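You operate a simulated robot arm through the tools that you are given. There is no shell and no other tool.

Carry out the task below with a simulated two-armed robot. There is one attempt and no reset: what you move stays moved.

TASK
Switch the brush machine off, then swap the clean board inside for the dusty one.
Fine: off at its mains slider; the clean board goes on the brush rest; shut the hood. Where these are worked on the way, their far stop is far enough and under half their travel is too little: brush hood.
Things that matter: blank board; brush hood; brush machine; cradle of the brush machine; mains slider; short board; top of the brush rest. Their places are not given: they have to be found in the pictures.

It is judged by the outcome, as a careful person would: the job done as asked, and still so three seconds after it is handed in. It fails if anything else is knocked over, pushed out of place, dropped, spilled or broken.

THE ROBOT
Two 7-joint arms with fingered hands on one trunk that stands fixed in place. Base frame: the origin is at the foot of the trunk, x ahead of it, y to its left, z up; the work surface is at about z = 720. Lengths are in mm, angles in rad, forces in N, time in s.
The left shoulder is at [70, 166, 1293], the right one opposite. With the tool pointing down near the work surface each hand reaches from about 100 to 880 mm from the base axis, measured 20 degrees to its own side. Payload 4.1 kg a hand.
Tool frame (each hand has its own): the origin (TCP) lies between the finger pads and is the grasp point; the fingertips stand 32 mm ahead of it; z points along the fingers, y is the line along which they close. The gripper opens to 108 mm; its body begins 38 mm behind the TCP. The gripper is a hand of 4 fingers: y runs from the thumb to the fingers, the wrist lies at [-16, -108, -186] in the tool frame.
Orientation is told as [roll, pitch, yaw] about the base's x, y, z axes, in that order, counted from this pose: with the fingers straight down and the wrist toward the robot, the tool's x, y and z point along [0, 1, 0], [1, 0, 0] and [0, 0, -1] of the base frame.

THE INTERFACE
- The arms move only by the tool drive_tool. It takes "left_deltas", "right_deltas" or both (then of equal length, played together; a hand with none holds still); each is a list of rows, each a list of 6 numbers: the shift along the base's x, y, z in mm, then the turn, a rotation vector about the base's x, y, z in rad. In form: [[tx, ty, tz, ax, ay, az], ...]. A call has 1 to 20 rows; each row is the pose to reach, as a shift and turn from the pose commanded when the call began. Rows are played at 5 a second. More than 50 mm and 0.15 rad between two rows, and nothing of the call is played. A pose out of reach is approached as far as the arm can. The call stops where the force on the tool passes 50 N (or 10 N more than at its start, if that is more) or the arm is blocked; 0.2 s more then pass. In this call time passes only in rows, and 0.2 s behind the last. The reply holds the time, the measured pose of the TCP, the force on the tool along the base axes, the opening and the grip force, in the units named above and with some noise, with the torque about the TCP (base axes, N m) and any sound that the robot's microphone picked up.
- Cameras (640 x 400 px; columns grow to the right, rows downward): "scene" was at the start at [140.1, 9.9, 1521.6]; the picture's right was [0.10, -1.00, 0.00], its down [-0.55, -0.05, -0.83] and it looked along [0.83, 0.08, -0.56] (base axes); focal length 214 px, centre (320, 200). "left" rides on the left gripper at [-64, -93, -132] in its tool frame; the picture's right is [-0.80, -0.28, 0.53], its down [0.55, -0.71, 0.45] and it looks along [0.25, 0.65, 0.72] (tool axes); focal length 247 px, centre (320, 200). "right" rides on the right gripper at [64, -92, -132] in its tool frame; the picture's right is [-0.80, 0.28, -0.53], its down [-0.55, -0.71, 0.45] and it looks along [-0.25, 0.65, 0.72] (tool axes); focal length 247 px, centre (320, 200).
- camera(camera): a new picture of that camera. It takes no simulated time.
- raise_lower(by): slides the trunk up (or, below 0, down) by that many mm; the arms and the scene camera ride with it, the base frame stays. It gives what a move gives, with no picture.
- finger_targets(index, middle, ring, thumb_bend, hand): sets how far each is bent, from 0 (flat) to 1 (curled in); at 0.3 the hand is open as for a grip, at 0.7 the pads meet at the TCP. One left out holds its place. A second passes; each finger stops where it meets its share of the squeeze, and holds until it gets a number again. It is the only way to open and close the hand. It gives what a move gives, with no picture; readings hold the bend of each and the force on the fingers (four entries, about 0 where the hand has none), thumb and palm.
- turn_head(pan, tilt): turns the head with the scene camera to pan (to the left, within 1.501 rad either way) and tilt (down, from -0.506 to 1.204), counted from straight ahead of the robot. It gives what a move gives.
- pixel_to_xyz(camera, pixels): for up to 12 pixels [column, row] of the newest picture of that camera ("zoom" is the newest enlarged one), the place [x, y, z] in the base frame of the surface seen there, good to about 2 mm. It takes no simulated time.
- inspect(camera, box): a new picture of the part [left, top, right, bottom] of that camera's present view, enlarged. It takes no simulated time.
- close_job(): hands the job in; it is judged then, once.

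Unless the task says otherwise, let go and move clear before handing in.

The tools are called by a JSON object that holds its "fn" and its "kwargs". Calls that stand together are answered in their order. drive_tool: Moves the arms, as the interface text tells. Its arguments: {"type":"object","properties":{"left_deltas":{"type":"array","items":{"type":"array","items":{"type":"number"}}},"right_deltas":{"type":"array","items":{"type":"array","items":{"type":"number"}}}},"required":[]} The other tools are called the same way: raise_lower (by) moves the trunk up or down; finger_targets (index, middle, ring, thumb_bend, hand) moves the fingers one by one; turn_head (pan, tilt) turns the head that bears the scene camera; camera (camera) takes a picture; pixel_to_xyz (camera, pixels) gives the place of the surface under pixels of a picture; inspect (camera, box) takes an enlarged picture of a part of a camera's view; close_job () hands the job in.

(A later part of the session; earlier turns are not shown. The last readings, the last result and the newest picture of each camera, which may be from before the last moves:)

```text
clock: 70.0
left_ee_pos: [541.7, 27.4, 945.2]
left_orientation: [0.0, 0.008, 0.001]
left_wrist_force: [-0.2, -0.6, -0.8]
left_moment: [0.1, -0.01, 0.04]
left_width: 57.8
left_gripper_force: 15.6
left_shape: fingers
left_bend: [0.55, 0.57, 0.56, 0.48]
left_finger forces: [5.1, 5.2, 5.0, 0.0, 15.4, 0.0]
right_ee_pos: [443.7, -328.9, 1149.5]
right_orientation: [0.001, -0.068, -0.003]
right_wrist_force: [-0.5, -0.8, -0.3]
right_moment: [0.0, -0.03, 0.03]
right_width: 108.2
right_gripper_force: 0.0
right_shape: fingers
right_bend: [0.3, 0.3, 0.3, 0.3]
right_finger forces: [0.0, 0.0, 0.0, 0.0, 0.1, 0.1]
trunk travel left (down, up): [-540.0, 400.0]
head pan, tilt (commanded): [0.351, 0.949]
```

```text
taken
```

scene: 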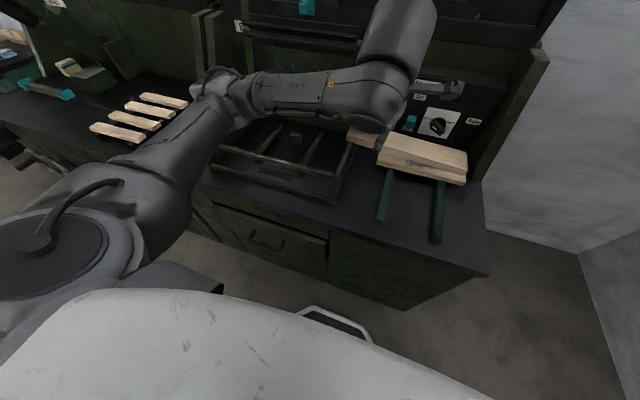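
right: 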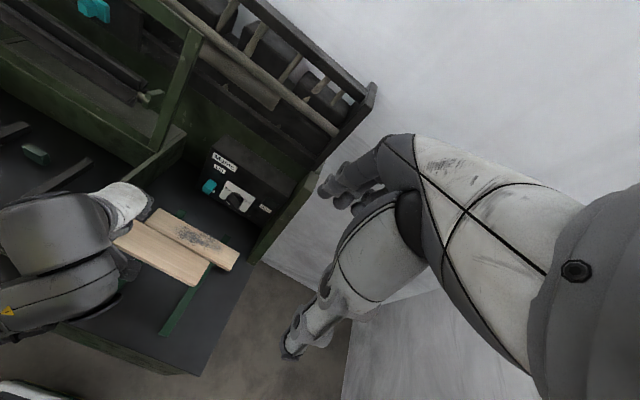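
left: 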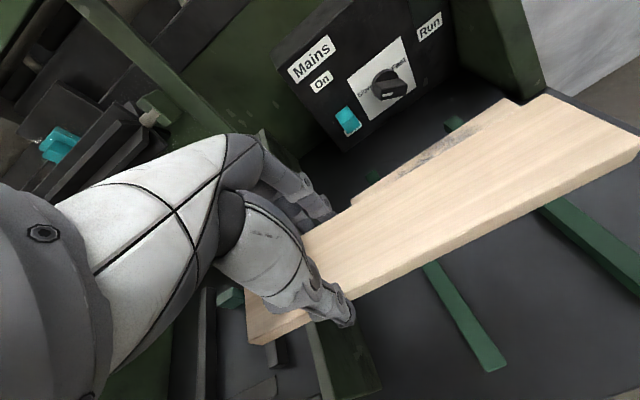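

It works now: the hand is at (542,27,945), level and unblocked. I'll check forearm height over the machine before lowering.

{"fn": "pixel_to_xyz", "kwargs": {"camera": "scene", "pixels": [[230, 90], [250, 110], [300, 105], [350, 115], [200, 85], [215, 110], [180, 140], [400, 60], [380, 125], [240, 125]]}}

{"fn": "drive_tool", "kwargs": {"left_deltas": [[-3, -22, -10, 0, 0, 0], [-6, -44, -20, 0, 0, 0], [-8, -66, -30, 0, 0, 0]]}}

{"fn": "camera", "kwargs": {"camera": "left"}}

{"fn": "camera", "kwargs": {"camera": "scene"}}

```text
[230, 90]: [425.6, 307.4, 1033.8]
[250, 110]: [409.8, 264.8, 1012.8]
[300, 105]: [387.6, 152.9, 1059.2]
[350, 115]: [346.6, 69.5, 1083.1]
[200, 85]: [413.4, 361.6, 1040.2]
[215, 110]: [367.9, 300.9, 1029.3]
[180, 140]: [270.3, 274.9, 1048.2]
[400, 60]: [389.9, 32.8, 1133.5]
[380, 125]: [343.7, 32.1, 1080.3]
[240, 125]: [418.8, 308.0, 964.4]
```

```text
clock: 70.8
left_ee_pos: [534.4, -41.1, 915.7]
left_orientation: [0.0, 0.006, -0.002]
left_wrist_force: [0.4, 0.2, -2.2]
left_moment: [0.09, -0.02, 0.0]
left_width: 57.5
left_gripper_force: 15.7
left_shape: fingers
left_bend: [0.55, 0.57, 0.56, 0.48]
left_finger forces: [5.2, 5.2, 5.1, 0.1, 15.4, 0.0]
right_ee_pos: [443.0, -327.6, 1149.7]
right_orientation: [0.002, -0.067, -0.003]
right_wrist_force: [-0.4, 0.3, -0.1]
right_moment: [-0.01, -0.02, 0.0]
right_width: 108.4
right_gripper_force: 0.1
right_shape: fingers
right_bend: [0.3, 0.3, 0.3, 0.3]
right_finger forces: [0.0, 0.1, 0.0, 0.1, 0.1, 0.0]
trunk travel left (down, up): [-540.0, 400.0]
head pan, tilt (commanded): [0.351, 0.949]
```

```text
taken
```

left: 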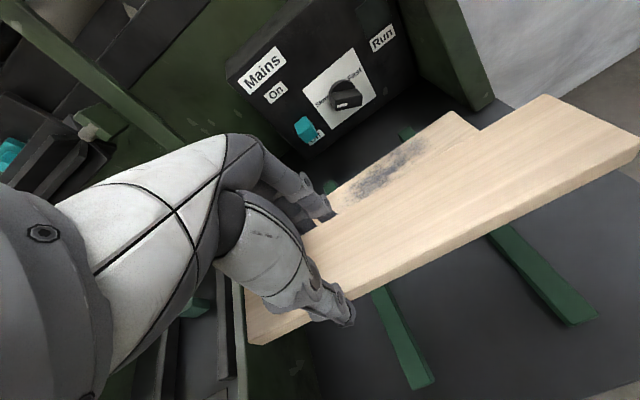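

```text
taken
```

scene: 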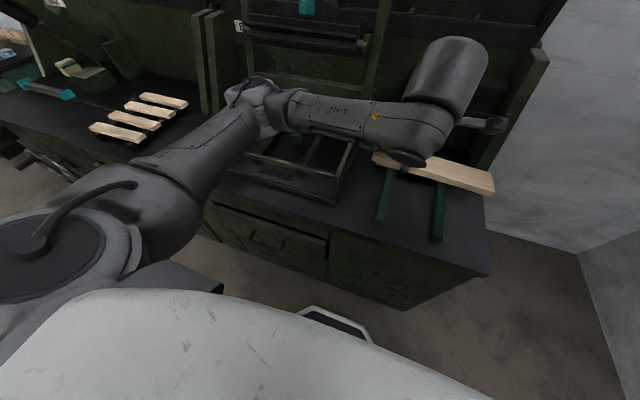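

TCP is at (534,-41,916) with the board held over the rest. I'll measure the board's ends and tilt and the elbow height before lowering.

{"fn": "pixel_to_xyz", "kwargs": {"camera": "left", "pixels": [[548, 98], [630, 140], [560, 130], [450, 190], [350, 230], [340, 270], [255, 335], [262, 318]]}}

{"fn": "pixel_to_xyz", "kwargs": {"camera": "scene", "pixels": [[260, 95], [275, 115], [270, 130], [250, 130], [235, 100], [300, 125], [340, 135], [230, 150], [410, 160]]}}

{"fn": "inspect", "kwargs": {"camera": "scene", "box": [200, 60, 360, 210]}}

```text
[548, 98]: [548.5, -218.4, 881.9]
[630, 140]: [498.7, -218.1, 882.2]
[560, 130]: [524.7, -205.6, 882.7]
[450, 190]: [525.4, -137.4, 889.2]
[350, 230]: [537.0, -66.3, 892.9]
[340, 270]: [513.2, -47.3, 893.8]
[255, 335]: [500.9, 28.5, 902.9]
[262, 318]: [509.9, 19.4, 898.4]
```

```text
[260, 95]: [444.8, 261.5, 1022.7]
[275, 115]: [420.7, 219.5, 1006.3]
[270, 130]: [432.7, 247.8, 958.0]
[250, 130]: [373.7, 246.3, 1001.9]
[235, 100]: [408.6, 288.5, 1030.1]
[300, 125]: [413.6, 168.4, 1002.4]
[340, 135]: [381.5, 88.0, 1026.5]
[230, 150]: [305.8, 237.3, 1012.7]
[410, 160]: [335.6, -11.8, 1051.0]
```

```text
2.67 times, centred on (280, 135) of scene
```

zoom: 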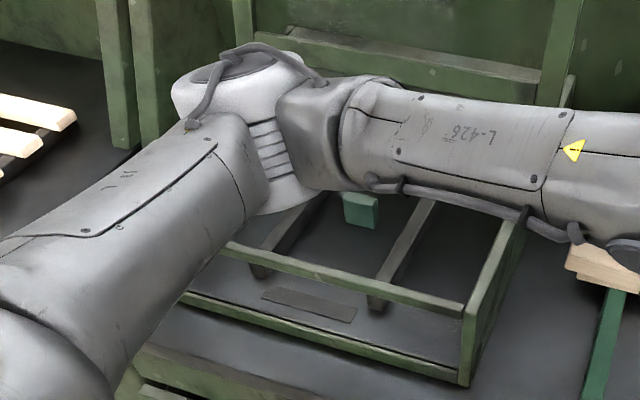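

The board spans y≈30 to -219 and slopes about 0.07 rad down to the right. I'll roll the hand -0.07 to level it while lowering 60 mm, then recheck the elbow.

{"fn": "drive_tool", "kwargs": {"left_deltas": [[0, 0, -20, -0.035, 0, 0], [0, 0, -40, -0.07, 0, 0], [0, 0, -60, -0.07, 0, 0]]}}

{"fn": "camera", "kwargs": {"camera": "left"}}

{"fn": "camera", "kwargs": {"camera": "scene"}}

{"fn": "pixel_to_xyz", "kwargs": {"camera": "left", "pixels": [[548, 98], [630, 140], [560, 130], [450, 190], [350, 230], [340, 270], [255, 335], [262, 318]]}}

{"fn": "pixel_to_xyz", "kwargs": {"camera": "scene", "pixels": [[260, 95], [275, 115], [270, 130], [250, 130], [235, 100], [300, 125], [280, 145], [265, 140]]}}

```text
clock: 71.6
left_ee_pos: [535.3, -39.1, 855.5]
left_orientation: [-0.07, 0.004, 0.0]
left_wrist_force: [-0.2, -0.8, -1.8]
left_moment: [0.08, -0.02, 0.04]
left_width: 57.6
left_gripper_force: 15.3
left_shape: fingers
left_bend: [0.55, 0.57, 0.56, 0.48]
left_finger forces: [5.1, 5.1, 5.3, 0.0, 15.4, 0.1]
right_ee_pos: [442.5, -327.2, 1150.0]
right_orientation: [0.0, -0.071, -0.001]
right_wrist_force: [0.3, -0.2, 0.3]
right_moment: [-0.02, 0.03, 0.01]
right_width: 108.2
right_gripper_force: 0.1
right_shape: fingers
right_bend: [0.3, 0.3, 0.3, 0.3]
right_finger forces: [0.0, 0.1, 0.0, 0.1, 0.0, 0.1]
trunk travel left (down, up): [-540.0, 400.0]
head pan, tilt (commanded): [0.351, 0.949]
```

```text
taken
```

left: 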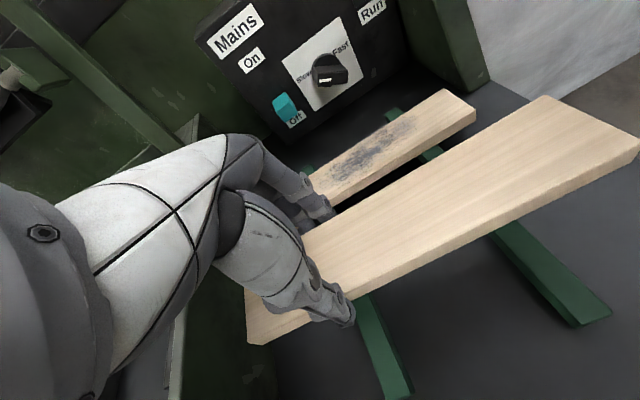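

```text
taken
```

scene: 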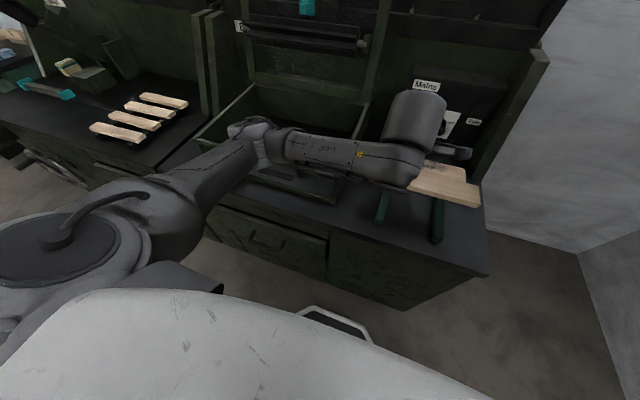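

```text
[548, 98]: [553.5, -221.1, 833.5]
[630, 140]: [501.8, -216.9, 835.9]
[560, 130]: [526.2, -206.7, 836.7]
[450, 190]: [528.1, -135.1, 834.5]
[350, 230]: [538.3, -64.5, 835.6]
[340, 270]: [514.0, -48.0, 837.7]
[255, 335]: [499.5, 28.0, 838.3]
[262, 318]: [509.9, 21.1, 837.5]
```

```text
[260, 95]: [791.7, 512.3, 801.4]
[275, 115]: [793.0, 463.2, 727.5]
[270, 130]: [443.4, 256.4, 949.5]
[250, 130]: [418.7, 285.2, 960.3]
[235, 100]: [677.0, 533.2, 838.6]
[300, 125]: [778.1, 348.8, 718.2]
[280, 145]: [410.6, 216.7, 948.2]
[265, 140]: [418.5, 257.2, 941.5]
```

The board is level now, but the elbow is dropping with the hand and would approach the tray's front bar. I'll raise the trunk 150 mm (keeping this elbow-out posture) and then lower the hand relative to it.

{"fn": "raise_lower", "kwargs": {"by": 150}}

{"fn": "drive_tool", "kwargs": {"left_deltas": [[0, 0, -40, 0, 0, 0], [0, 0, -80, 0, 0, 0], [0, 0, -115, 0, 0, 0], [0, 0, -150, 0, 0, 0]]}}

{"fn": "camera", "kwargs": {"camera": "scene"}}

{"fn": "camera", "kwargs": {"camera": "left"}}

```text
clock: 73.3
left_ee_pos: [536.2, -39.1, 1005.3]
left_orientation: [-0.07, 0.005, -0.001]
left_wrist_force: [0.3, 0.2, -1.8]
left_moment: [0.09, -0.03, -0.03]
left_width: 57.4
left_gripper_force: 15.6
left_shape: fingers
left_bend: [0.55, 0.57, 0.56, 0.48]
left_finger forces: [5.2, 5.1, 5.2, 0.1, 15.3, 0.0]
right_ee_pos: [441.9, -326.5, 1299.7]
right_orientation: [0.001, -0.068, -0.002]
right_wrist_force: [0.3, -0.4, -0.3]
right_moment: [-0.04, 0.01, -0.03]
right_width: 108.2
right_gripper_force: 0.0
right_shape: fingers
right_bend: [0.3, 0.3, 0.3, 0.3]
right_finger forces: [0.0, 0.0, 0.0, 0.0, 0.0, 0.1]
trunk travel left (down, up): [-690.0, 250.0]
head pan, tilt (commanded): [0.351, 0.949]
```

```text
clock: 74.3
left_ee_pos: [535.5, -41.4, 854.0]
left_orientation: [-0.072, 0.006, -0.002]
left_wrist_force: [0.7, 0.5, -0.6]
left_moment: [0.08, -0.01, -0.02]
left_width: 57.7
left_gripper_force: 15.3
left_shape: fingers
left_bend: [0.55, 0.57, 0.56, 0.48]
left_finger forces: [5.0, 5.2, 5.2, 0.0, 15.4, 0.0]
right_ee_pos: [443.5, -326.3, 1299.3]
right_orientation: [0.0, -0.068, -0.002]
right_wrist_force: [0.0, -0.1, -0.8]
right_moment: [0.02, 0.0, 0.01]
right_width: 108.5
right_gripper_force: 0.0
right_shape: fingers
right_bend: [0.3, 0.3, 0.3, 0.3]
right_finger forces: [0.0, 0.0, 0.0, 0.0, 0.0, 0.0]
trunk travel left (down, up): [-690.0, 250.0]
head pan, tilt (commanded): [0.351, 0.949]
```

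```text
taken
```

scene: 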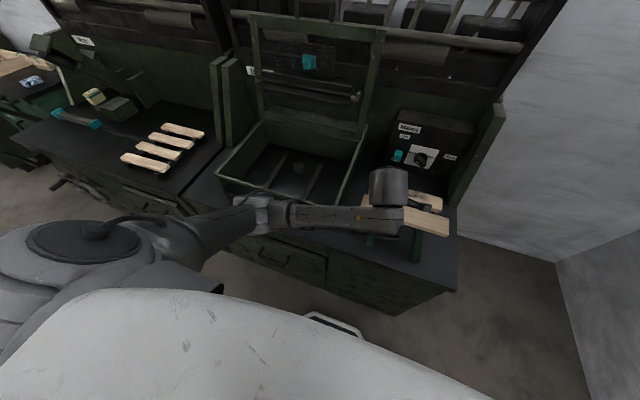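

```text
taken
```

left: 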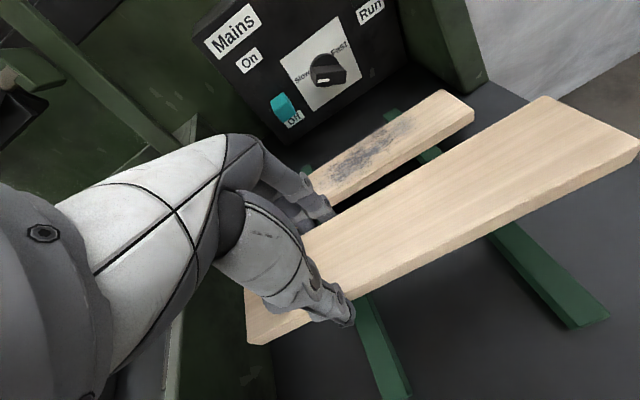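

Not blocked, and the hand is back at z≈854. I'll check the elbow location against the tray front bar.

{"fn": "pixel_to_xyz", "kwargs": {"camera": "scene", "pixels": [[245, 205], [265, 205], [280, 215], [260, 225], [300, 225], [230, 225], [340, 225], [380, 230], [265, 235], [215, 230]]}}

{"fn": "inspect", "kwargs": {"camera": "scene", "box": [190, 160, 350, 280]}}

```text
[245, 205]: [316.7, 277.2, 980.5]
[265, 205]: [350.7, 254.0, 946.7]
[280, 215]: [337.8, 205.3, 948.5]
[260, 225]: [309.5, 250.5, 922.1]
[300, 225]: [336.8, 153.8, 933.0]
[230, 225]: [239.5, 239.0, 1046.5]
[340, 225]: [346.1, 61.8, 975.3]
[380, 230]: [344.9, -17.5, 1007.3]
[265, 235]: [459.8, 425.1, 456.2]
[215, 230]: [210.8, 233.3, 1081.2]
```

```text
3.33 times, centred on (270, 220) of scene
```

zoom: 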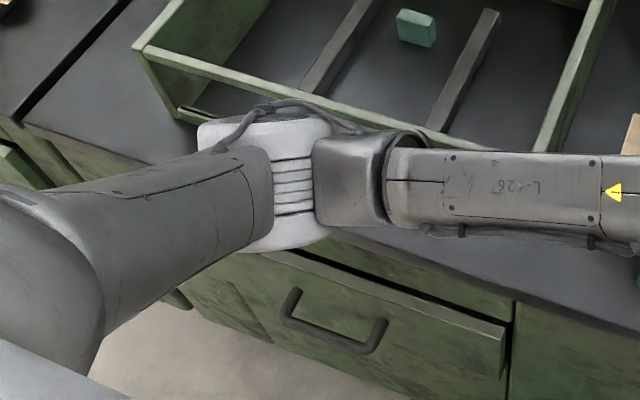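

The elbow has moved to x≈320, clear of the bench front. I'll measure the board again and lower toward the rails.

{"fn": "pixel_to_xyz", "kwargs": {"camera": "left", "pixels": [[548, 100], [630, 142], [560, 130], [450, 190], [350, 230], [340, 270], [255, 335], [262, 318]]}}

{"fn": "drive_tool", "kwargs": {"left_deltas": [[0, 0, -20, 0, 0, 0], [0, 0, -40, 0, 0, 0], [0, 0, -60, 0, 0, 0]]}}

{"fn": "camera", "kwargs": {"camera": "left"}}

{"fn": "pixel_to_xyz", "kwargs": {"camera": "left", "pixels": [[548, 100], [630, 142], [560, 130], [450, 190], [350, 230], [340, 270], [255, 335], [262, 318]]}}

{"fn": "camera", "kwargs": {"camera": "scene"}}

```text
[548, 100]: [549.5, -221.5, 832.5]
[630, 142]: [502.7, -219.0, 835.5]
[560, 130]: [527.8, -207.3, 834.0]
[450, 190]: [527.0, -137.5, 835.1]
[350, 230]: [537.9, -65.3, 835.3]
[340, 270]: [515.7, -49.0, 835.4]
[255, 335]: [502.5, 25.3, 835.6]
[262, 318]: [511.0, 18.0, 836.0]
```

```text
clock: 75.1
left_ee_pos: [535.6, -39.8, 794.5]
left_orientation: [-0.07, 0.006, -0.002]
left_wrist_force: [0.1, -0.7, -1.3]
left_moment: [0.03, -0.03, -0.02]
left_width: 57.5
left_gripper_force: 15.3
left_shape: fingers
left_bend: [0.55, 0.57, 0.56, 0.48]
left_finger forces: [5.0, 5.1, 5.2, 0.0, 15.3, 0.0]
right_ee_pos: [442.7, -327.2, 1299.6]
right_orientation: [-0.001, -0.07, -0.002]
right_wrist_force: [-0.3, 0.3, 0.0]
right_moment: [0.03, 0.05, 0.01]
right_width: 108.1
right_gripper_force: 0.0
right_shape: fingers
right_bend: [0.3, 0.3, 0.3, 0.3]
right_finger forces: [0.0, 0.0, 0.1, 0.0, 0.0, 0.0]
trunk travel left (down, up): [-690.0, 250.0]
head pan, tilt (commanded): [0.351, 0.949]
```

```text
taken
```

left: 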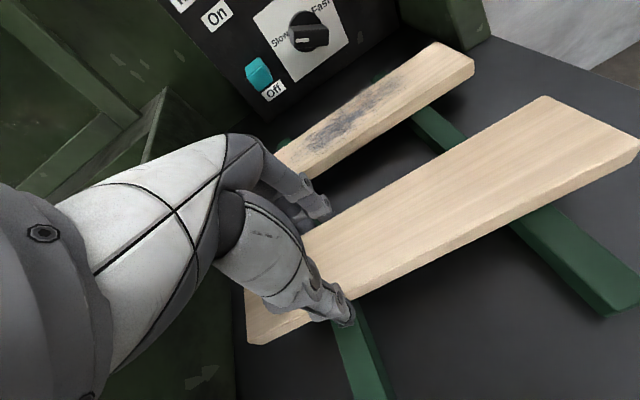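

```text
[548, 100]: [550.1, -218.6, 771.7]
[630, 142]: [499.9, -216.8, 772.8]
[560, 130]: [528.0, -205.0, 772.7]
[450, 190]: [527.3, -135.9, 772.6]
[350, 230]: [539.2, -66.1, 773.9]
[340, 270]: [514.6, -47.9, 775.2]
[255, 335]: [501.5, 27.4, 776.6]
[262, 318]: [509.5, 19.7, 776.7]
```

```text
taken
```

scene: 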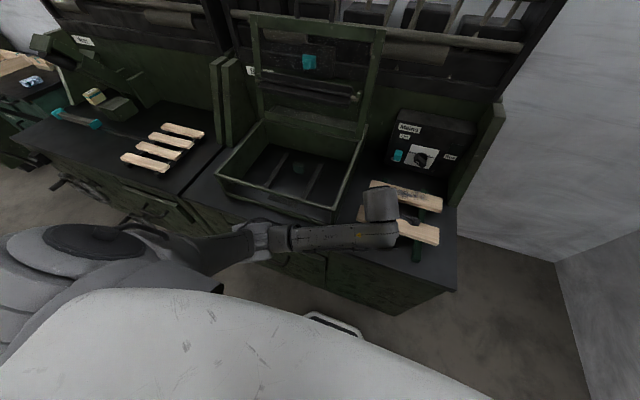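

The board top is at about 772–776 and should rest at about 758.5. I'll lower the last 15 mm in small steps.

{"fn": "drive_tool", "kwargs": {"left_deltas": [[0, 0, -5, 0, 0, 0], [0, 0, -9, 0, 0, 0], [0, 0, -12, 0, 0, 0], [0, 0, -14, 0, 0, 0]]}}

{"fn": "camera", "kwargs": {"camera": "left"}}

{"fn": "pixel_to_xyz", "kwargs": {"camera": "left", "pixels": [[548, 100], [630, 142], [560, 130], [450, 190], [350, 230], [340, 270], [255, 335], [262, 318]]}}

```text
clock: 76.1
left_ee_pos: [534.9, -38.8, 781.1]
left_orientation: [-0.072, 0.002, -0.001]
left_wrist_force: [0.8, 0.5, 2.1]
left_moment: [0.1, -0.14, -0.01]
left_width: 57.4
left_gripper_force: 16.7
left_shape: fingers
left_bend: [0.55, 0.57, 0.56, 0.48]
left_finger forces: [5.1, 7.8, 5.3, 0.1, 15.3, 0.0]
right_ee_pos: [443.5, -326.6, 1301.0]
right_orientation: [-0.001, -0.071, -0.003]
right_wrist_force: [-0.2, 0.0, -0.4]
right_moment: [0.0, -0.01, 0.03]
right_width: 108.4
right_gripper_force: 0.0
right_shape: fingers
right_bend: [0.3, 0.3, 0.3, 0.3]
right_finger forces: [0.0, 0.0, 0.0, 0.0, 0.0, 0.1]
trunk travel left (down, up): [-690.0, 250.0]
head pan, tilt (commanded): [0.351, 0.949]
```

```text
taken
```

left: 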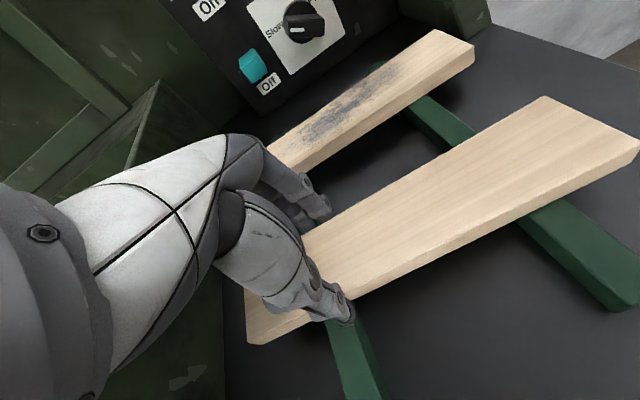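

```text
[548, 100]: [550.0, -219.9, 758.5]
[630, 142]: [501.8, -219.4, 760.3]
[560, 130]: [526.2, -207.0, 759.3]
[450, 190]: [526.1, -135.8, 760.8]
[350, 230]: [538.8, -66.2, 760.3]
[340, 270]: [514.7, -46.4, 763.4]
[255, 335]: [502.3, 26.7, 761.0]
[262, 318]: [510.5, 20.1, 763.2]
```

The board's right side is at rest height (z≈758.5) and the left is about 2 mm high, with 2 N contact. I'll lower another 2 mm.

{"fn": "drive_tool", "kwargs": {"left_deltas": [[0, 0, -1, 0, 0, 0], [0, 0, -2.5, 0.01, 0, 0]]}}

{"fn": "inspect", "kwargs": {"camera": "scene", "box": [330, 170, 460, 270]}}

{"fn": "inspect", "kwargs": {"camera": "left", "box": [230, 120, 430, 400]}}

```text
clock: 76.7
left_ee_pos: [535.9, -37.6, 780.9]
left_orientation: [-0.062, 0.001, -0.001]
left_wrist_force: [4.3, -0.7, 13.6]
left_moment: [0.16, -0.57, -0.05]
left_width: 57.5
left_gripper_force: 22.5
left_shape: fingers
left_bend: [0.55, 0.56, 0.56, 0.48]
left_finger forces: [5.6, 18.8, 5.5, 0.1, 14.8, 0.0]
right_ee_pos: [441.8, -327.7, 1300.3]
right_orientation: [0.002, -0.07, -0.002]
right_wrist_force: [-0.1, -0.3, 0.1]
right_moment: [0.02, 0.01, -0.02]
right_width: 108.4
right_gripper_force: 0.1
right_shape: fingers
right_bend: [0.3, 0.3, 0.3, 0.3]
right_finger forces: [0.1, 0.0, 0.0, 0.0, 0.1, 0.0]
trunk travel left (down, up): [-690.0, 250.0]
head pan, tilt (commanded): [0.351, 0.949]
```

```text
4.00 times, centred on (395, 220) of scene
```

zoom: 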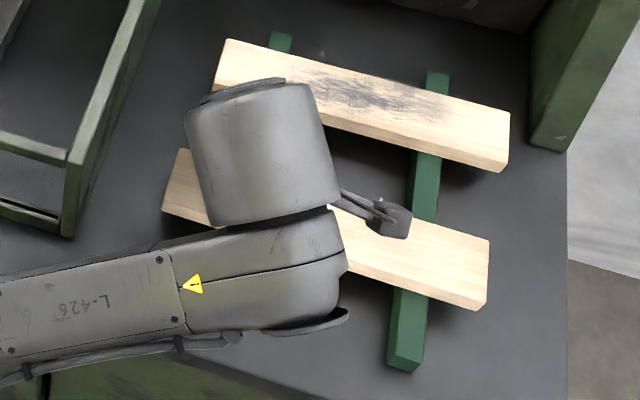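

```text
1.43 times, centred on (330, 260) of left
```

zoom: 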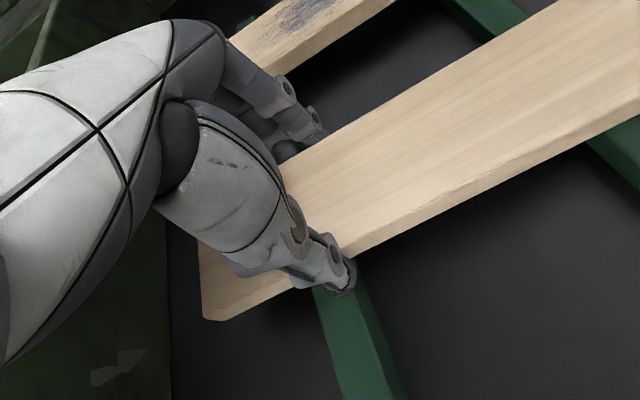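

The middle fingertip is resting on the rail (about 14 N), and the board's left is 2 mm above it. I'll unload slightly and open the hand gently so the board settles.

{"fn": "drive_tool", "kwargs": {"left_deltas": [[0, 0, 2, 0, 0, 0]]}}

{"fn": "finger_targets", "kwargs": {"hand": "left", "index": 0.5, "middle": 0.5, "ring": 0.5, "thumb_bend": 0.45}}

{"fn": "inspect", "kwargs": {"camera": "left", "box": [230, 120, 430, 400]}}

{"fn": "finger_targets", "kwargs": {"hand": "left", "index": 0.34, "middle": 0.34, "ring": 0.34, "thumb_bend": 0.34}}

{"fn": "camera", "kwargs": {"camera": "left"}}

{"fn": "pixel_to_xyz", "kwargs": {"camera": "left", "pixels": [[548, 105], [620, 145], [560, 130], [450, 190], [350, 230], [340, 270], [255, 330], [262, 318]]}}

```text
clock: 77.1
left_ee_pos: [535.3, -38.6, 780.1]
left_orientation: [-0.062, 0.003, 0.0]
left_wrist_force: [4.3, -0.8, 11.0]
left_moment: [0.05, -0.51, -0.1]
left_width: 57.4
left_gripper_force: 21.1
left_shape: fingers
left_bend: [0.55, 0.56, 0.56, 0.48]
left_finger forces: [5.7, 16.5, 5.6, 0.1, 14.7, 0.1]
right_ee_pos: [442.6, -327.3, 1300.0]
right_orientation: [-0.001, -0.07, -0.003]
right_wrist_force: [0.1, -0.5, 0.6]
right_moment: [-0.03, -0.01, -0.01]
right_width: 108.0
right_gripper_force: 0.1
right_shape: fingers
right_bend: [0.3, 0.3, 0.3, 0.3]
right_finger forces: [0.0, 0.0, 0.0, 0.1, 0.1, 0.0]
trunk travel left (down, up): [-690.0, 250.0]
head pan, tilt (commanded): [0.351, 0.949]
```

```text
clock: 78.1
left_ee_pos: [534.6, -38.1, 780.6]
left_orientation: [-0.063, 0.005, -0.002]
left_wrist_force: [-2.0, -0.2, 2.7]
left_moment: [0.02, -0.09, 0.0]
left_width: 63.4
left_gripper_force: 2.3
left_shape: fingers
left_bend: [0.5, 0.51, 0.5, 0.44]
left_finger forces: [0.0, 3.5, 0.1, 0.1, 0.5, 0.0]
right_ee_pos: [443.3, -327.1, 1299.8]
right_orientation: [-0.001, -0.071, -0.002]
right_wrist_force: [-0.3, -1.1, 0.6]
right_moment: [0.01, -0.01, 0.0]
right_width: 108.3
right_gripper_force: 0.1
right_shape: fingers
right_bend: [0.3, 0.3, 0.3, 0.3]
right_finger forces: [0.0, 0.1, 0.0, 0.0, 0.1, 0.1]
trunk travel left (down, up): [-690.0, 250.0]
head pan, tilt (commanded): [0.351, 0.949]
```

```text
1.43 times, centred on (330, 260) of left
```

zoom: 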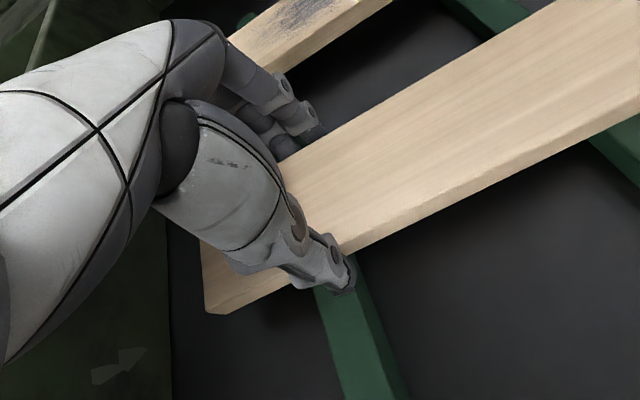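

```text
clock: 79.1
left_ee_pos: [535.4, -37.9, 779.8]
left_orientation: [-0.062, 0.006, 0.0]
left_wrist_force: [-0.5, 0.7, 0.4]
left_moment: [-0.02, 0.02, -0.02]
left_width: 97.5
left_gripper_force: 0.0
left_shape: fingers
left_bend: [0.34, 0.34, 0.34, 0.34]
left_finger forces: [0.0, 0.0, 0.0, 0.0, 0.0, 0.0]
right_ee_pos: [443.7, -326.5, 1299.4]
right_orientation: [0.0, -0.07, -0.001]
right_wrist_force: [0.1, -0.1, -0.1]
right_moment: [0.0, 0.02, -0.01]
right_width: 108.1
right_gripper_force: 0.0
right_shape: fingers
right_bend: [0.3, 0.3, 0.3, 0.3]
right_finger forces: [0.0, 0.0, 0.0, 0.1, 0.1, 0.0]
trunk travel left (down, up): [-690.0, 250.0]
head pan, tilt (commanded): [0.351, 0.949]
```

```text
taken
```

left: 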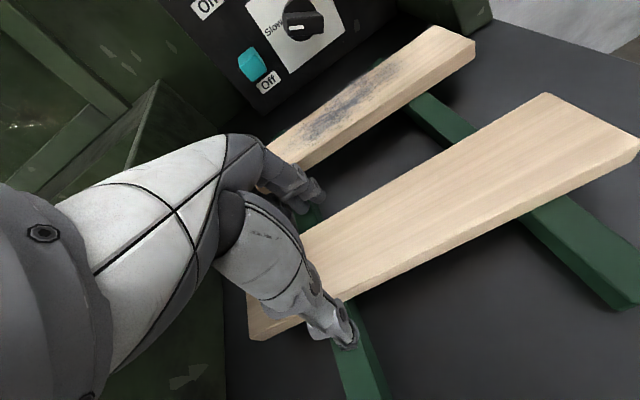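

```text
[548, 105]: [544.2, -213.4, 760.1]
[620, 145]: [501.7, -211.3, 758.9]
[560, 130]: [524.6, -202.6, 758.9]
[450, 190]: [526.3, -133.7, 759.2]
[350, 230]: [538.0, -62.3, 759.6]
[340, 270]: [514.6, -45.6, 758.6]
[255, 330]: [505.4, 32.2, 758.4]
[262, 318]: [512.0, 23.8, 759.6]
```

The clean board now rests flat on the rest (z≈759, x 499–556, y≈33 to -219). The left hand can reach here, so I'll use it for the dusty board too: lift, level and move above it.

{"fn": "drive_tool", "kwargs": {"left_deltas": [[0, 0, 25, 0, 0, 0], [0, 0, 60, 0.03, 0, 0], [0, 0, 95, 0.062, 0, 0], [25, -3, 105, 0.062, 0, 0], [60, -6, 105, 0.062, 0, 0], [95, -9, 105, 0.062, 0, 0], [133, -12, 105, 0.062, 0, 0]]}}

{"fn": "camera", "kwargs": {"camera": "left"}}

{"fn": "camera", "kwargs": {"camera": "scene"}}

```text
clock: 80.7
left_ee_pos: [668.7, -50.6, 885.0]
left_orientation: [0.002, 0.007, -0.001]
left_wrist_force: [-0.4, -0.5, -0.5]
left_moment: [0.01, 0.02, 0.02]
left_width: 97.9
left_gripper_force: 0.2
left_shape: fingers
left_bend: [0.34, 0.34, 0.34, 0.34]
left_finger forces: [0.0, 0.0, 0.0, 0.0, 0.1, 0.1]
right_ee_pos: [443.2, -327.1, 1299.6]
right_orientation: [-0.001, -0.069, -0.001]
right_wrist_force: [0.1, 0.2, 0.0]
right_moment: [0.02, 0.04, 0.02]
right_width: 108.3
right_gripper_force: 0.1
right_shape: fingers
right_bend: [0.3, 0.3, 0.3, 0.3]
right_finger forces: [0.0, 0.1, 0.0, 0.0, 0.1, 0.1]
trunk travel left (down, up): [-690.0, 250.0]
head pan, tilt (commanded): [0.351, 0.949]
```

```text
taken
```

left: 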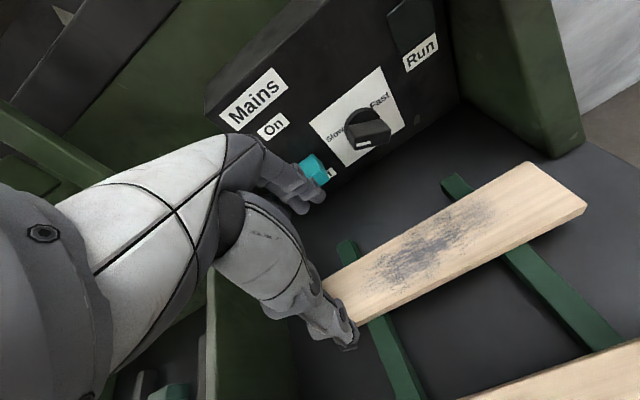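

```text
taken
```

scene: 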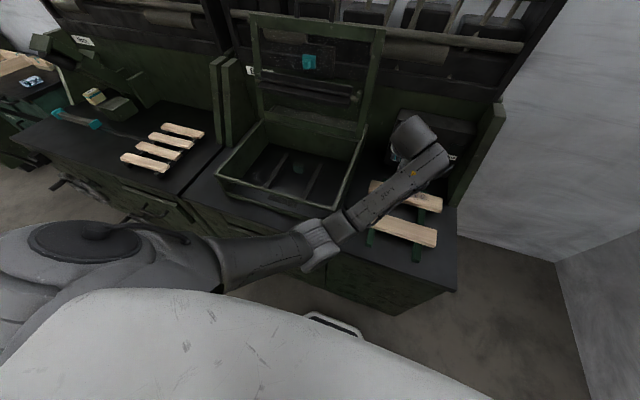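

The hand is above the dusty board at (669,-51,885). I'll check the elbow's height above the bench before going down.

{"fn": "pixel_to_xyz", "kwargs": {"camera": "scene", "pixels": [[315, 235], [325, 245], [340, 220], [355, 212], [315, 262], [370, 200], [400, 180], [300, 250], [345, 235], [330, 255]]}}

{"fn": "pixel_to_xyz", "kwargs": {"camera": "left", "pixels": [[345, 345], [352, 330], [318, 200], [300, 205], [340, 285], [530, 165], [580, 205], [370, 315]]}}

```text
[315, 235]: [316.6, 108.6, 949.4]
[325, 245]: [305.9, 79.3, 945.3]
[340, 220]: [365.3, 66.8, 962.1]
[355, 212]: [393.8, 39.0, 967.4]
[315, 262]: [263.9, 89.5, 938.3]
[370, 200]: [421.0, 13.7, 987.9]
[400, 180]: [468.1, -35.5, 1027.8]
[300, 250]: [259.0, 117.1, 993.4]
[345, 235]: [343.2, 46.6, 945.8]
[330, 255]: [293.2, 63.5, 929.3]
```

```text
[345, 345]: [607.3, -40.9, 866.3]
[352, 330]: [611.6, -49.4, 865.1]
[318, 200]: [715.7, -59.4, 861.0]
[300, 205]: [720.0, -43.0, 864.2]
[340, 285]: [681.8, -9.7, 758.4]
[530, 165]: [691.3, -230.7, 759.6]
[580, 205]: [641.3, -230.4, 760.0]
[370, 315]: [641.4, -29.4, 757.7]
```

The elbow is clear in front of the bench, and the hand straddles the board (thumb x≈609, fingers x≈718, board 641–697). I'll lower onto it.

{"fn": "drive_tool", "kwargs": {"left_deltas": [[4, 0, -30, 0, 0, 0], [4, 0, -60, 0, 0, 0], [4, 0, -85, 0, 0, 0], [4, 0, -98, 0, 0, 0], [4, 0, -104, 0, 0, 0]]}}

{"fn": "inspect", "kwargs": {"camera": "left", "box": [230, 120, 430, 400]}}

{"fn": "camera", "kwargs": {"camera": "scene"}}

```text
clock: 82.1
left_ee_pos: [693.6, -17.3, 791.2]
left_orientation: [0.045, -0.031, 0.026]
left_wrist_force: [0.2, -0.2, 2.1]
left_moment: [-0.03, 0.07, -0.01]
left_width: 98.9
left_gripper_force: 0.8
left_shape: fingers
left_bend: [0.34, 0.34, 0.34, 0.33]
left_finger forces: [0.1, 0.1, 0.1, 0.0, 1.5, 0.0]
right_ee_pos: [443.2, -326.3, 1300.3]
right_orientation: [0.0, -0.068, -0.001]
right_wrist_force: [-0.1, 0.5, 0.5]
right_moment: [-0.02, 0.02, 0.02]
right_width: 108.2
right_gripper_force: 0.1
right_shape: fingers
right_bend: [0.3, 0.3, 0.3, 0.3]
right_finger forces: [0.0, 0.0, 0.0, 0.1, 0.0, 0.1]
trunk travel left (down, up): [-690.0, 250.0]
head pan, tilt (commanded): [0.351, 0.949]
stopped in row 5 (left hand): the arm was blocked; the commanded pose is now the measured one
```

```text
1.43 times, centred on (330, 260) of left
```

zoom: 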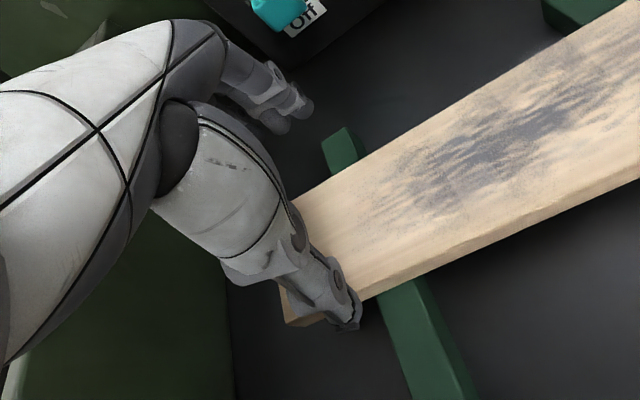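

```text
taken
```

scene: 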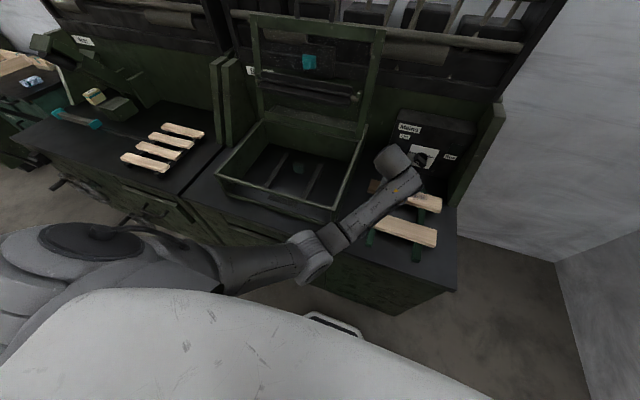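

The arm was blocked at (694,-17,791), displaced from target, so something on the arm touches. I'll look at where the elbow is, then back up.

{"fn": "pixel_to_xyz", "kwargs": {"camera": "scene", "pixels": [[310, 240], [320, 260], [335, 235], [350, 222], [305, 275], [370, 205], [290, 255], [325, 225], [340, 248], [250, 265]]}}

{"fn": "inspect", "kwargs": {"camera": "scene", "box": [240, 170, 440, 310]}}

{"fn": "pixel_to_xyz", "kwargs": {"camera": "left", "pixels": [[345, 345], [352, 330], [318, 195], [345, 290], [500, 165], [560, 205], [330, 345], [420, 270]]}}

```text
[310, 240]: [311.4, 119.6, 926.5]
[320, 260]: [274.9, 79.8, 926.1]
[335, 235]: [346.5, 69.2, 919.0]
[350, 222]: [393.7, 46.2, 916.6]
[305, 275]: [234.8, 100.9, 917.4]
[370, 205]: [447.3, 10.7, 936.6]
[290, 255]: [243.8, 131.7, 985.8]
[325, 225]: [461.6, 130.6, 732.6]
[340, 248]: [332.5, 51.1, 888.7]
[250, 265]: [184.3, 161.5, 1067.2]
```

```text
2.86 times, centred on (340, 240) of scene
```

zoom: 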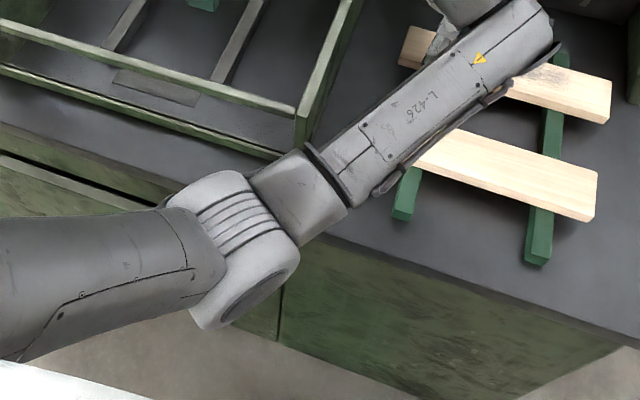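

```text
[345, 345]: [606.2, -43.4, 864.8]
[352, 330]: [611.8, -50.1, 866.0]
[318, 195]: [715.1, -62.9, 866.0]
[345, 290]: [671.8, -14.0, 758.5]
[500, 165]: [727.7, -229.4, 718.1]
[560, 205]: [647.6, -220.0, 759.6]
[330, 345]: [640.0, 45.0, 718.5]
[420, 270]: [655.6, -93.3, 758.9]
```

The left hand is displaced by its blocked arm at this far spot. I'll back it straight up and away to the left, then use the right hand to rearrange the boards on the rest.

{"fn": "drive_tool", "kwargs": {"left_deltas": [[0, 0, 25, 0, 0, 0], [-2, 0, 60, -0.02, 0.015, -0.01], [-5, 5, 95, -0.045, 0.031, -0.026], [-25, 30, 120, -0.045, 0.031, -0.026], [-50, 65, 140, -0.045, 0.031, -0.026], [-75, 105, 155, -0.045, 0.031, -0.026], [-100, 145, 170, -0.045, 0.031, -0.026], [-120, 185, 180, -0.045, 0.031, -0.026], [-140, 225, 185, -0.045, 0.031, -0.026], [-160, 265, 190, -0.045, 0.031, -0.026], [-180, 305, 195, -0.045, 0.031, -0.026], [-200, 345, 200, -0.045, 0.031, -0.026]]}}

{"fn": "camera", "kwargs": {"camera": "scene"}}

```text
clock: 84.3
left_ee_pos: [546.4, 298.9, 993.2]
left_orientation: [0.113, -0.027, 0.084]
left_wrist_force: [0.3, -1.6, -1.0]
left_moment: [-0.03, -0.01, -0.02]
left_width: 98.3
left_gripper_force: 0.1
left_shape: fingers
left_bend: [0.34, 0.34, 0.34, 0.34]
left_finger forces: [0.0, 0.0, 0.0, 0.0, 0.0, 0.0]
left hand out of reach, approached as far as the arm can: row 10
right_ee_pos: [443.2, -325.7, 1300.5]
right_orientation: [0.0, -0.068, -0.002]
right_wrist_force: [0.0, -0.3, 0.2]
right_moment: [0.02, 0.01, 0.0]
right_width: 108.1
right_gripper_force: 0.1
right_shape: fingers
right_bend: [0.3, 0.3, 0.3, 0.3]
right_finger forces: [0.0, 0.1, 0.0, 0.0, 0.1, 0.1]
trunk travel left (down, up): [-690.0, 250.0]
head pan, tilt (commanded): [0.351, 0.949]
stopped in row 10 (left hand): the arm was blocked; the commanded pose is now the measured one
```

```text
taken
```

scene: 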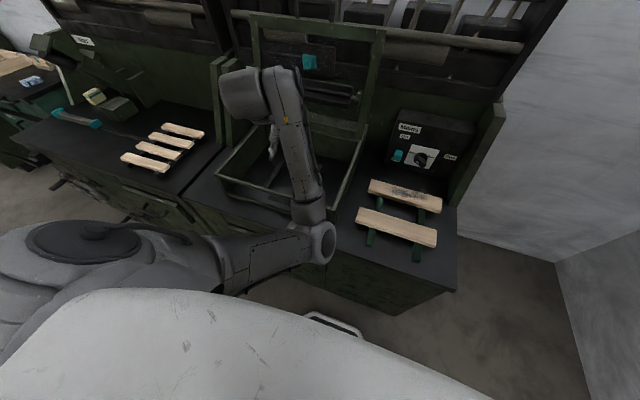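

The left elbow has swung inward in front of the torso. I'll raise the left hand high to straighten the arm and recover a normal elbow position.

{"fn": "drive_tool", "kwargs": {"left_deltas": [[5, 0, 35, -0.03, 0.007, -0.02], [10, 0, 70, -0.06, 0.014, -0.04], [15, 0, 105, -0.09, 0.02, -0.06], [20, 0, 145, -0.113, 0.027, -0.084], [25, 0, 185, -0.113, 0.027, -0.084], [30, 0, 225, -0.113, 0.027, -0.084], [35, 0, 265, -0.113, 0.027, -0.084], [40, 0, 300, -0.113, 0.027, -0.084]]}}

{"fn": "camera", "kwargs": {"camera": "scene"}}

```text
clock: 86.1
left_ee_pos: [584.7, 299.6, 1289.9]
left_orientation: [-0.002, 0.007, 0.002]
left_wrist_force: [0.4, -0.6, -0.9]
left_moment: [0.01, -0.02, -0.02]
left_width: 98.5
left_gripper_force: 0.1
left_shape: fingers
left_bend: [0.34, 0.34, 0.34, 0.34]
left_finger forces: [0.0, 0.0, 0.0, 0.1, 0.0, 0.1]
right_ee_pos: [442.3, -325.7, 1300.1]
right_orientation: [0.0, -0.069, -0.001]
right_wrist_force: [0.0, 0.4, 0.0]
right_moment: [0.0, -0.02, -0.02]
right_width: 108.3
right_gripper_force: 0.1
right_shape: fingers
right_bend: [0.3, 0.3, 0.3, 0.3]
right_finger forces: [0.1, 0.0, 0.0, 0.0, 0.0, 0.0]
trunk travel left (down, up): [-690.0, 250.0]
head pan, tilt (commanded): [0.351, 0.949]
```

```text
taken
```

scene: 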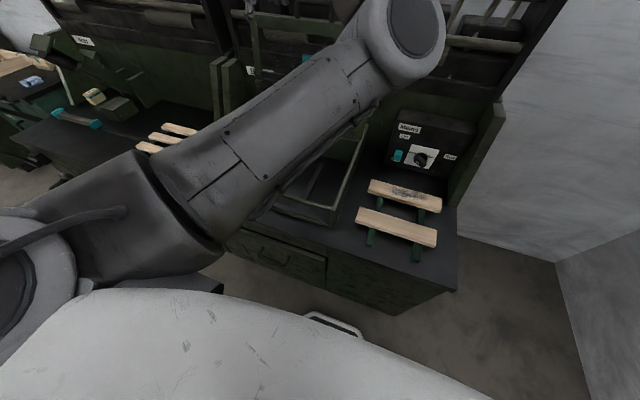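

The elbow has ended up high and inward (px (400,30)). I'll measure it before choosing how to unwind it.

{"fn": "pixel_to_xyz", "kwargs": {"camera": "scene", "pixels": [[400, 40], [380, 60], [340, 100], [280, 130], [200, 180], [150, 210], [420, 75], [100, 220], [370, 100], [40, 260]]}}

{"fn": "camera", "kwargs": {"camera": "right"}}

{"fn": "camera", "kwargs": {"camera": "left"}}

```text
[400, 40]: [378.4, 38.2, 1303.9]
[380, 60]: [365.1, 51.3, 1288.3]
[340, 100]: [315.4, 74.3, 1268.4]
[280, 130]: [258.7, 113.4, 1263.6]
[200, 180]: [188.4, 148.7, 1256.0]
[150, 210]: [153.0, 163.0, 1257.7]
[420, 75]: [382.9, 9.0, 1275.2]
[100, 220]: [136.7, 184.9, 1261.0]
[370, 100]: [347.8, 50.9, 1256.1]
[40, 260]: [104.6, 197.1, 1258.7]
```

```text
taken
```

right: 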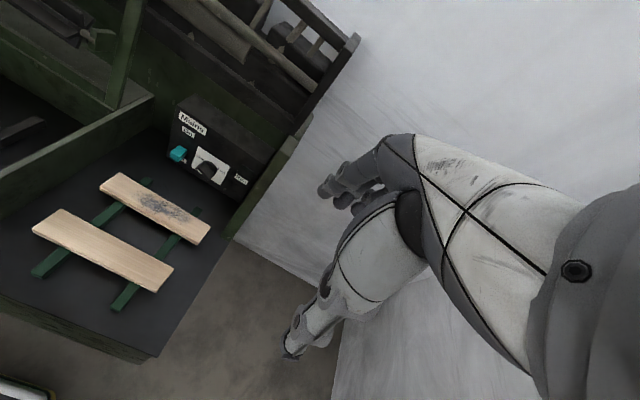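

```text
taken
```

left: 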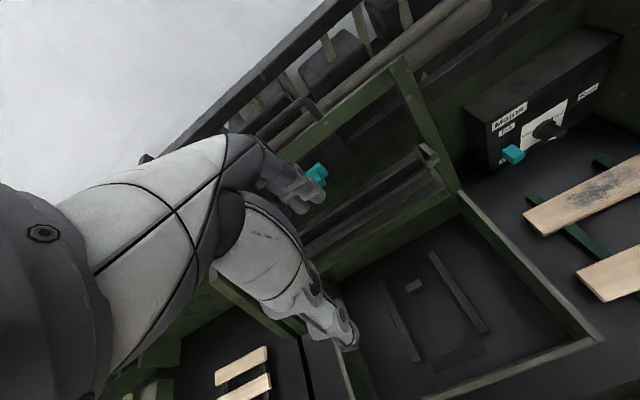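

The elbow is at about (385,35,1260), inward of the shoulder–wrist line. I'll test whether extending the arm far up and out to the left lets the elbow fall back to its normal outer side.

{"fn": "drive_tool", "kwargs": {"left_deltas": [[-5, 20, 40, 0, 0, 0], [-10, 40, 80, 0, 0, 0], [-15, 60, 120, 0, 0, 0], [-20, 80, 160, 0, 0, 0], [-25, 100, 200, 0, 0, 0], [-30, 120, 240, 0, 0, 0], [-35, 140, 280, 0, 0, 0]]}}

{"fn": "camera", "kwargs": {"camera": "scene"}}

{"fn": "pixel_to_xyz", "kwargs": {"camera": "scene", "pixels": [[400, 40], [380, 60], [340, 100], [280, 130], [200, 180], [150, 210], [300, 60], [100, 220], [200, 100], [40, 260]]}}

```text
clock: 87.7
left_ee_pos: [552.5, 441.7, 1573.5]
left_orientation: [-0.002, 0.004, -0.001]
left_wrist_force: [-0.3, 0.5, -0.2]
left_moment: [-0.03, -0.01, 0.01]
left_width: 98.2
left_gripper_force: 0.1
left_shape: fingers
left_bend: [0.34, 0.34, 0.34, 0.34]
left_finger forces: [0.0, 0.0, 0.0, 0.0, 0.0, 0.0]
right_ee_pos: [441.1, -324.3, 1301.6]
right_orientation: [-0.001, -0.07, -0.002]
right_wrist_force: [-1.4, 1.0, -0.1]
right_moment: [-0.03, -0.04, 0.01]
right_width: 108.2
right_gripper_force: 0.1
right_shape: fingers
right_bend: [0.3, 0.3, 0.3, 0.3]
right_finger forces: [0.2, 0.0, 0.0, 0.0, 0.0, 0.1]
trunk travel left (down, up): [-690.0, 250.0]
head pan, tilt (commanded): [0.351, 0.949]
```

```text
taken
```

scene: 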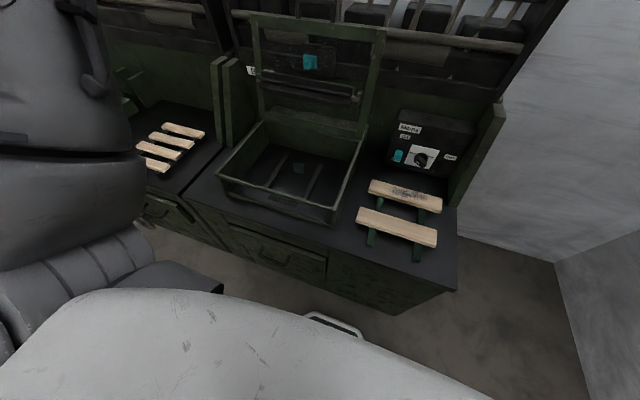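

```text
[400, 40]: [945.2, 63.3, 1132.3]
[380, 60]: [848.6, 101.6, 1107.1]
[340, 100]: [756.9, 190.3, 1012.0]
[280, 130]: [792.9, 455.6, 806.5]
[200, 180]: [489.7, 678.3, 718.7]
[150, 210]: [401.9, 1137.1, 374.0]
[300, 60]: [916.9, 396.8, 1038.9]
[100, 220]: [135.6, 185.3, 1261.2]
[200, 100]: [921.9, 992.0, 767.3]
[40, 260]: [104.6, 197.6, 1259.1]
```

The elbow swung up to the left side (px (60,80)). I'll bring the hand down on the left and see if the elbow stays outside.

{"fn": "drive_tool", "kwargs": {"left_deltas": [[0, 0, -45, 0, 0, 0], [0, 0, -90, 0, 0, 0], [0, -5, -135, 0, 0, 0], [0, -10, -180, 0, 0, 0], [0, -15, -225, 0, 0, 0], [5, -20, -270, 0, 0, 0], [10, -25, -315, 0, 0, 0], [15, -30, -360, 0, 0, 0], [20, -35, -405, 0, 0, 0], [25, -40, -450, 0, 0, 0]]}}

{"fn": "camera", "kwargs": {"camera": "scene"}}

```text
clock: 89.9
left_ee_pos: [575.8, 400.1, 1121.7]
left_orientation: [0.0, 0.005, 0.001]
left_wrist_force: [-0.1, -0.3, 0.2]
left_moment: [0.03, -0.04, -0.01]
left_width: 98.4
left_gripper_force: 0.0
left_shape: fingers
left_bend: [0.34, 0.34, 0.34, 0.34]
left_finger forces: [0.0, 0.0, 0.0, 0.0, 0.0, 0.1]
right_ee_pos: [443.2, -326.2, 1300.5]
right_orientation: [-0.001, -0.068, -0.002]
right_wrist_force: [0.5, -0.2, 0.4]
right_moment: [0.02, 0.01, 0.02]
right_width: 108.3
right_gripper_force: 0.1
right_shape: fingers
right_bend: [0.3, 0.3, 0.3, 0.3]
right_finger forces: [0.1, 0.1, 0.1, 0.0, 0.1, 0.0]
trunk travel left (down, up): [-690.0, 250.0]
head pan, tilt (commanded): [0.351, 0.949]
```

```text
taken
```

scene: 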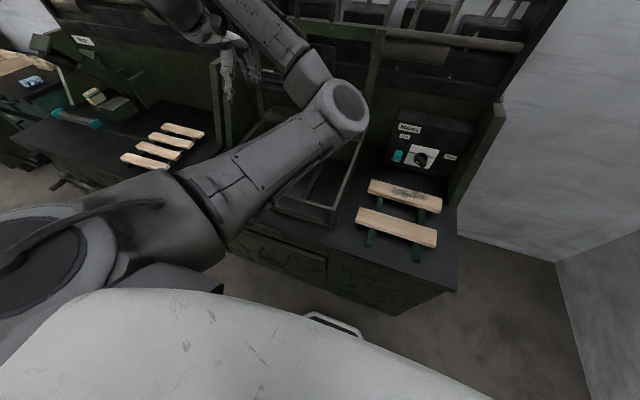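

The elbow stays inward on this side. I'll retrace: move the hand back over to the right at a safe height, where the elbow should become the outer one again, then return with the elbow out.

{"fn": "drive_tool", "kwargs": {"left_deltas": [[8, -45, -10, 0, 0, 0], [16, -90, -20, 0, 0, 0], [24, -135, -30, 0, 0, 0], [32, -180, -40, 0, 0, 0], [40, -225, -50, 0, 0, 0], [50, -270, -60, 0, 0, 0], [60, -315, -70, 0, 0, 0], [70, -360, -80, 0, 0, 0], [80, -405, -90, 0, 0, 0], [90, -445, -100, 0, 0, 0]]}}

{"fn": "camera", "kwargs": {"camera": "scene"}}

```text
clock: 92.3
left_ee_pos: [695.4, 17.2, 1030.8]
left_orientation: [0.063, -0.038, 0.085]
left_wrist_force: [1.0, -0.2, 1.0]
left_moment: [-0.03, -0.01, 0.0]
left_width: 99.0
left_gripper_force: 0.1
left_shape: fingers
left_bend: [0.34, 0.34, 0.34, 0.34]
left_finger forces: [0.0, 0.1, 0.0, 0.0, 0.0, 0.0]
left hand out of reach, approached as far as the arm can: row 5
right_ee_pos: [443.6, -326.6, 1299.0]
right_orientation: [0.0, -0.068, -0.002]
right_wrist_force: [-0.7, 0.5, -0.4]
right_moment: [0.02, -0.02, -0.01]
right_width: 108.3
right_gripper_force: 0.0
right_shape: fingers
right_bend: [0.3, 0.3, 0.3, 0.3]
right_finger forces: [0.1, 0.0, 0.1, 0.1, 0.0, 0.0]
trunk travel left (down, up): [-690.0, 250.0]
head pan, tilt (commanded): [0.351, 0.949]
stopped in row 10 (left hand): the arm was blocked; the commanded pose is now the measured one
```

```text
taken
```

scene: 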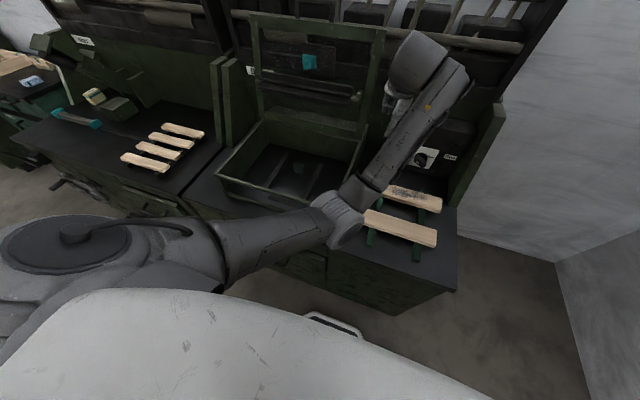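

Blocked again near (695,17,1031). I'll measure the elbow position here to understand what stops it.

{"fn": "pixel_to_xyz", "kwargs": {"camera": "scene", "pixels": [[340, 215], [325, 230], [350, 230], [365, 195], [300, 220], [260, 235], [220, 250], [240, 275], [400, 130], [330, 245]]}}

{"fn": "inspect", "kwargs": {"camera": "scene", "box": [130, 160, 450, 340]}}

```text
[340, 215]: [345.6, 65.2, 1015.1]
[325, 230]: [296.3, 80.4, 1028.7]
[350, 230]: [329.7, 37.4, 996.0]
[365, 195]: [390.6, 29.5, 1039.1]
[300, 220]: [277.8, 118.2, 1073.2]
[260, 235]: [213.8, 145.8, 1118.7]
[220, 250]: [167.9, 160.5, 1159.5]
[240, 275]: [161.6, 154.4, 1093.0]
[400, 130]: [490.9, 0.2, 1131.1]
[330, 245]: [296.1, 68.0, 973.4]
```

```text
2.00 times, centred on (290, 250) of scene
```

zoom: 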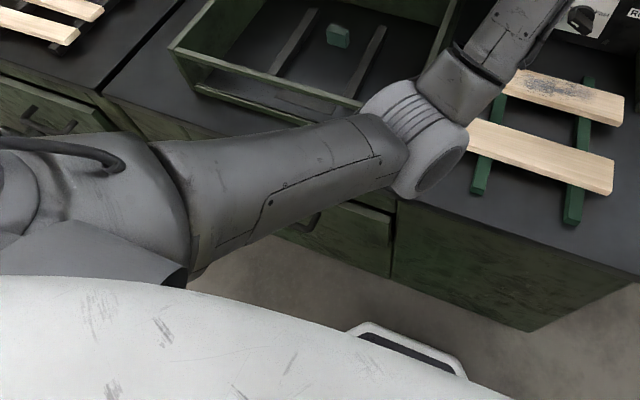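

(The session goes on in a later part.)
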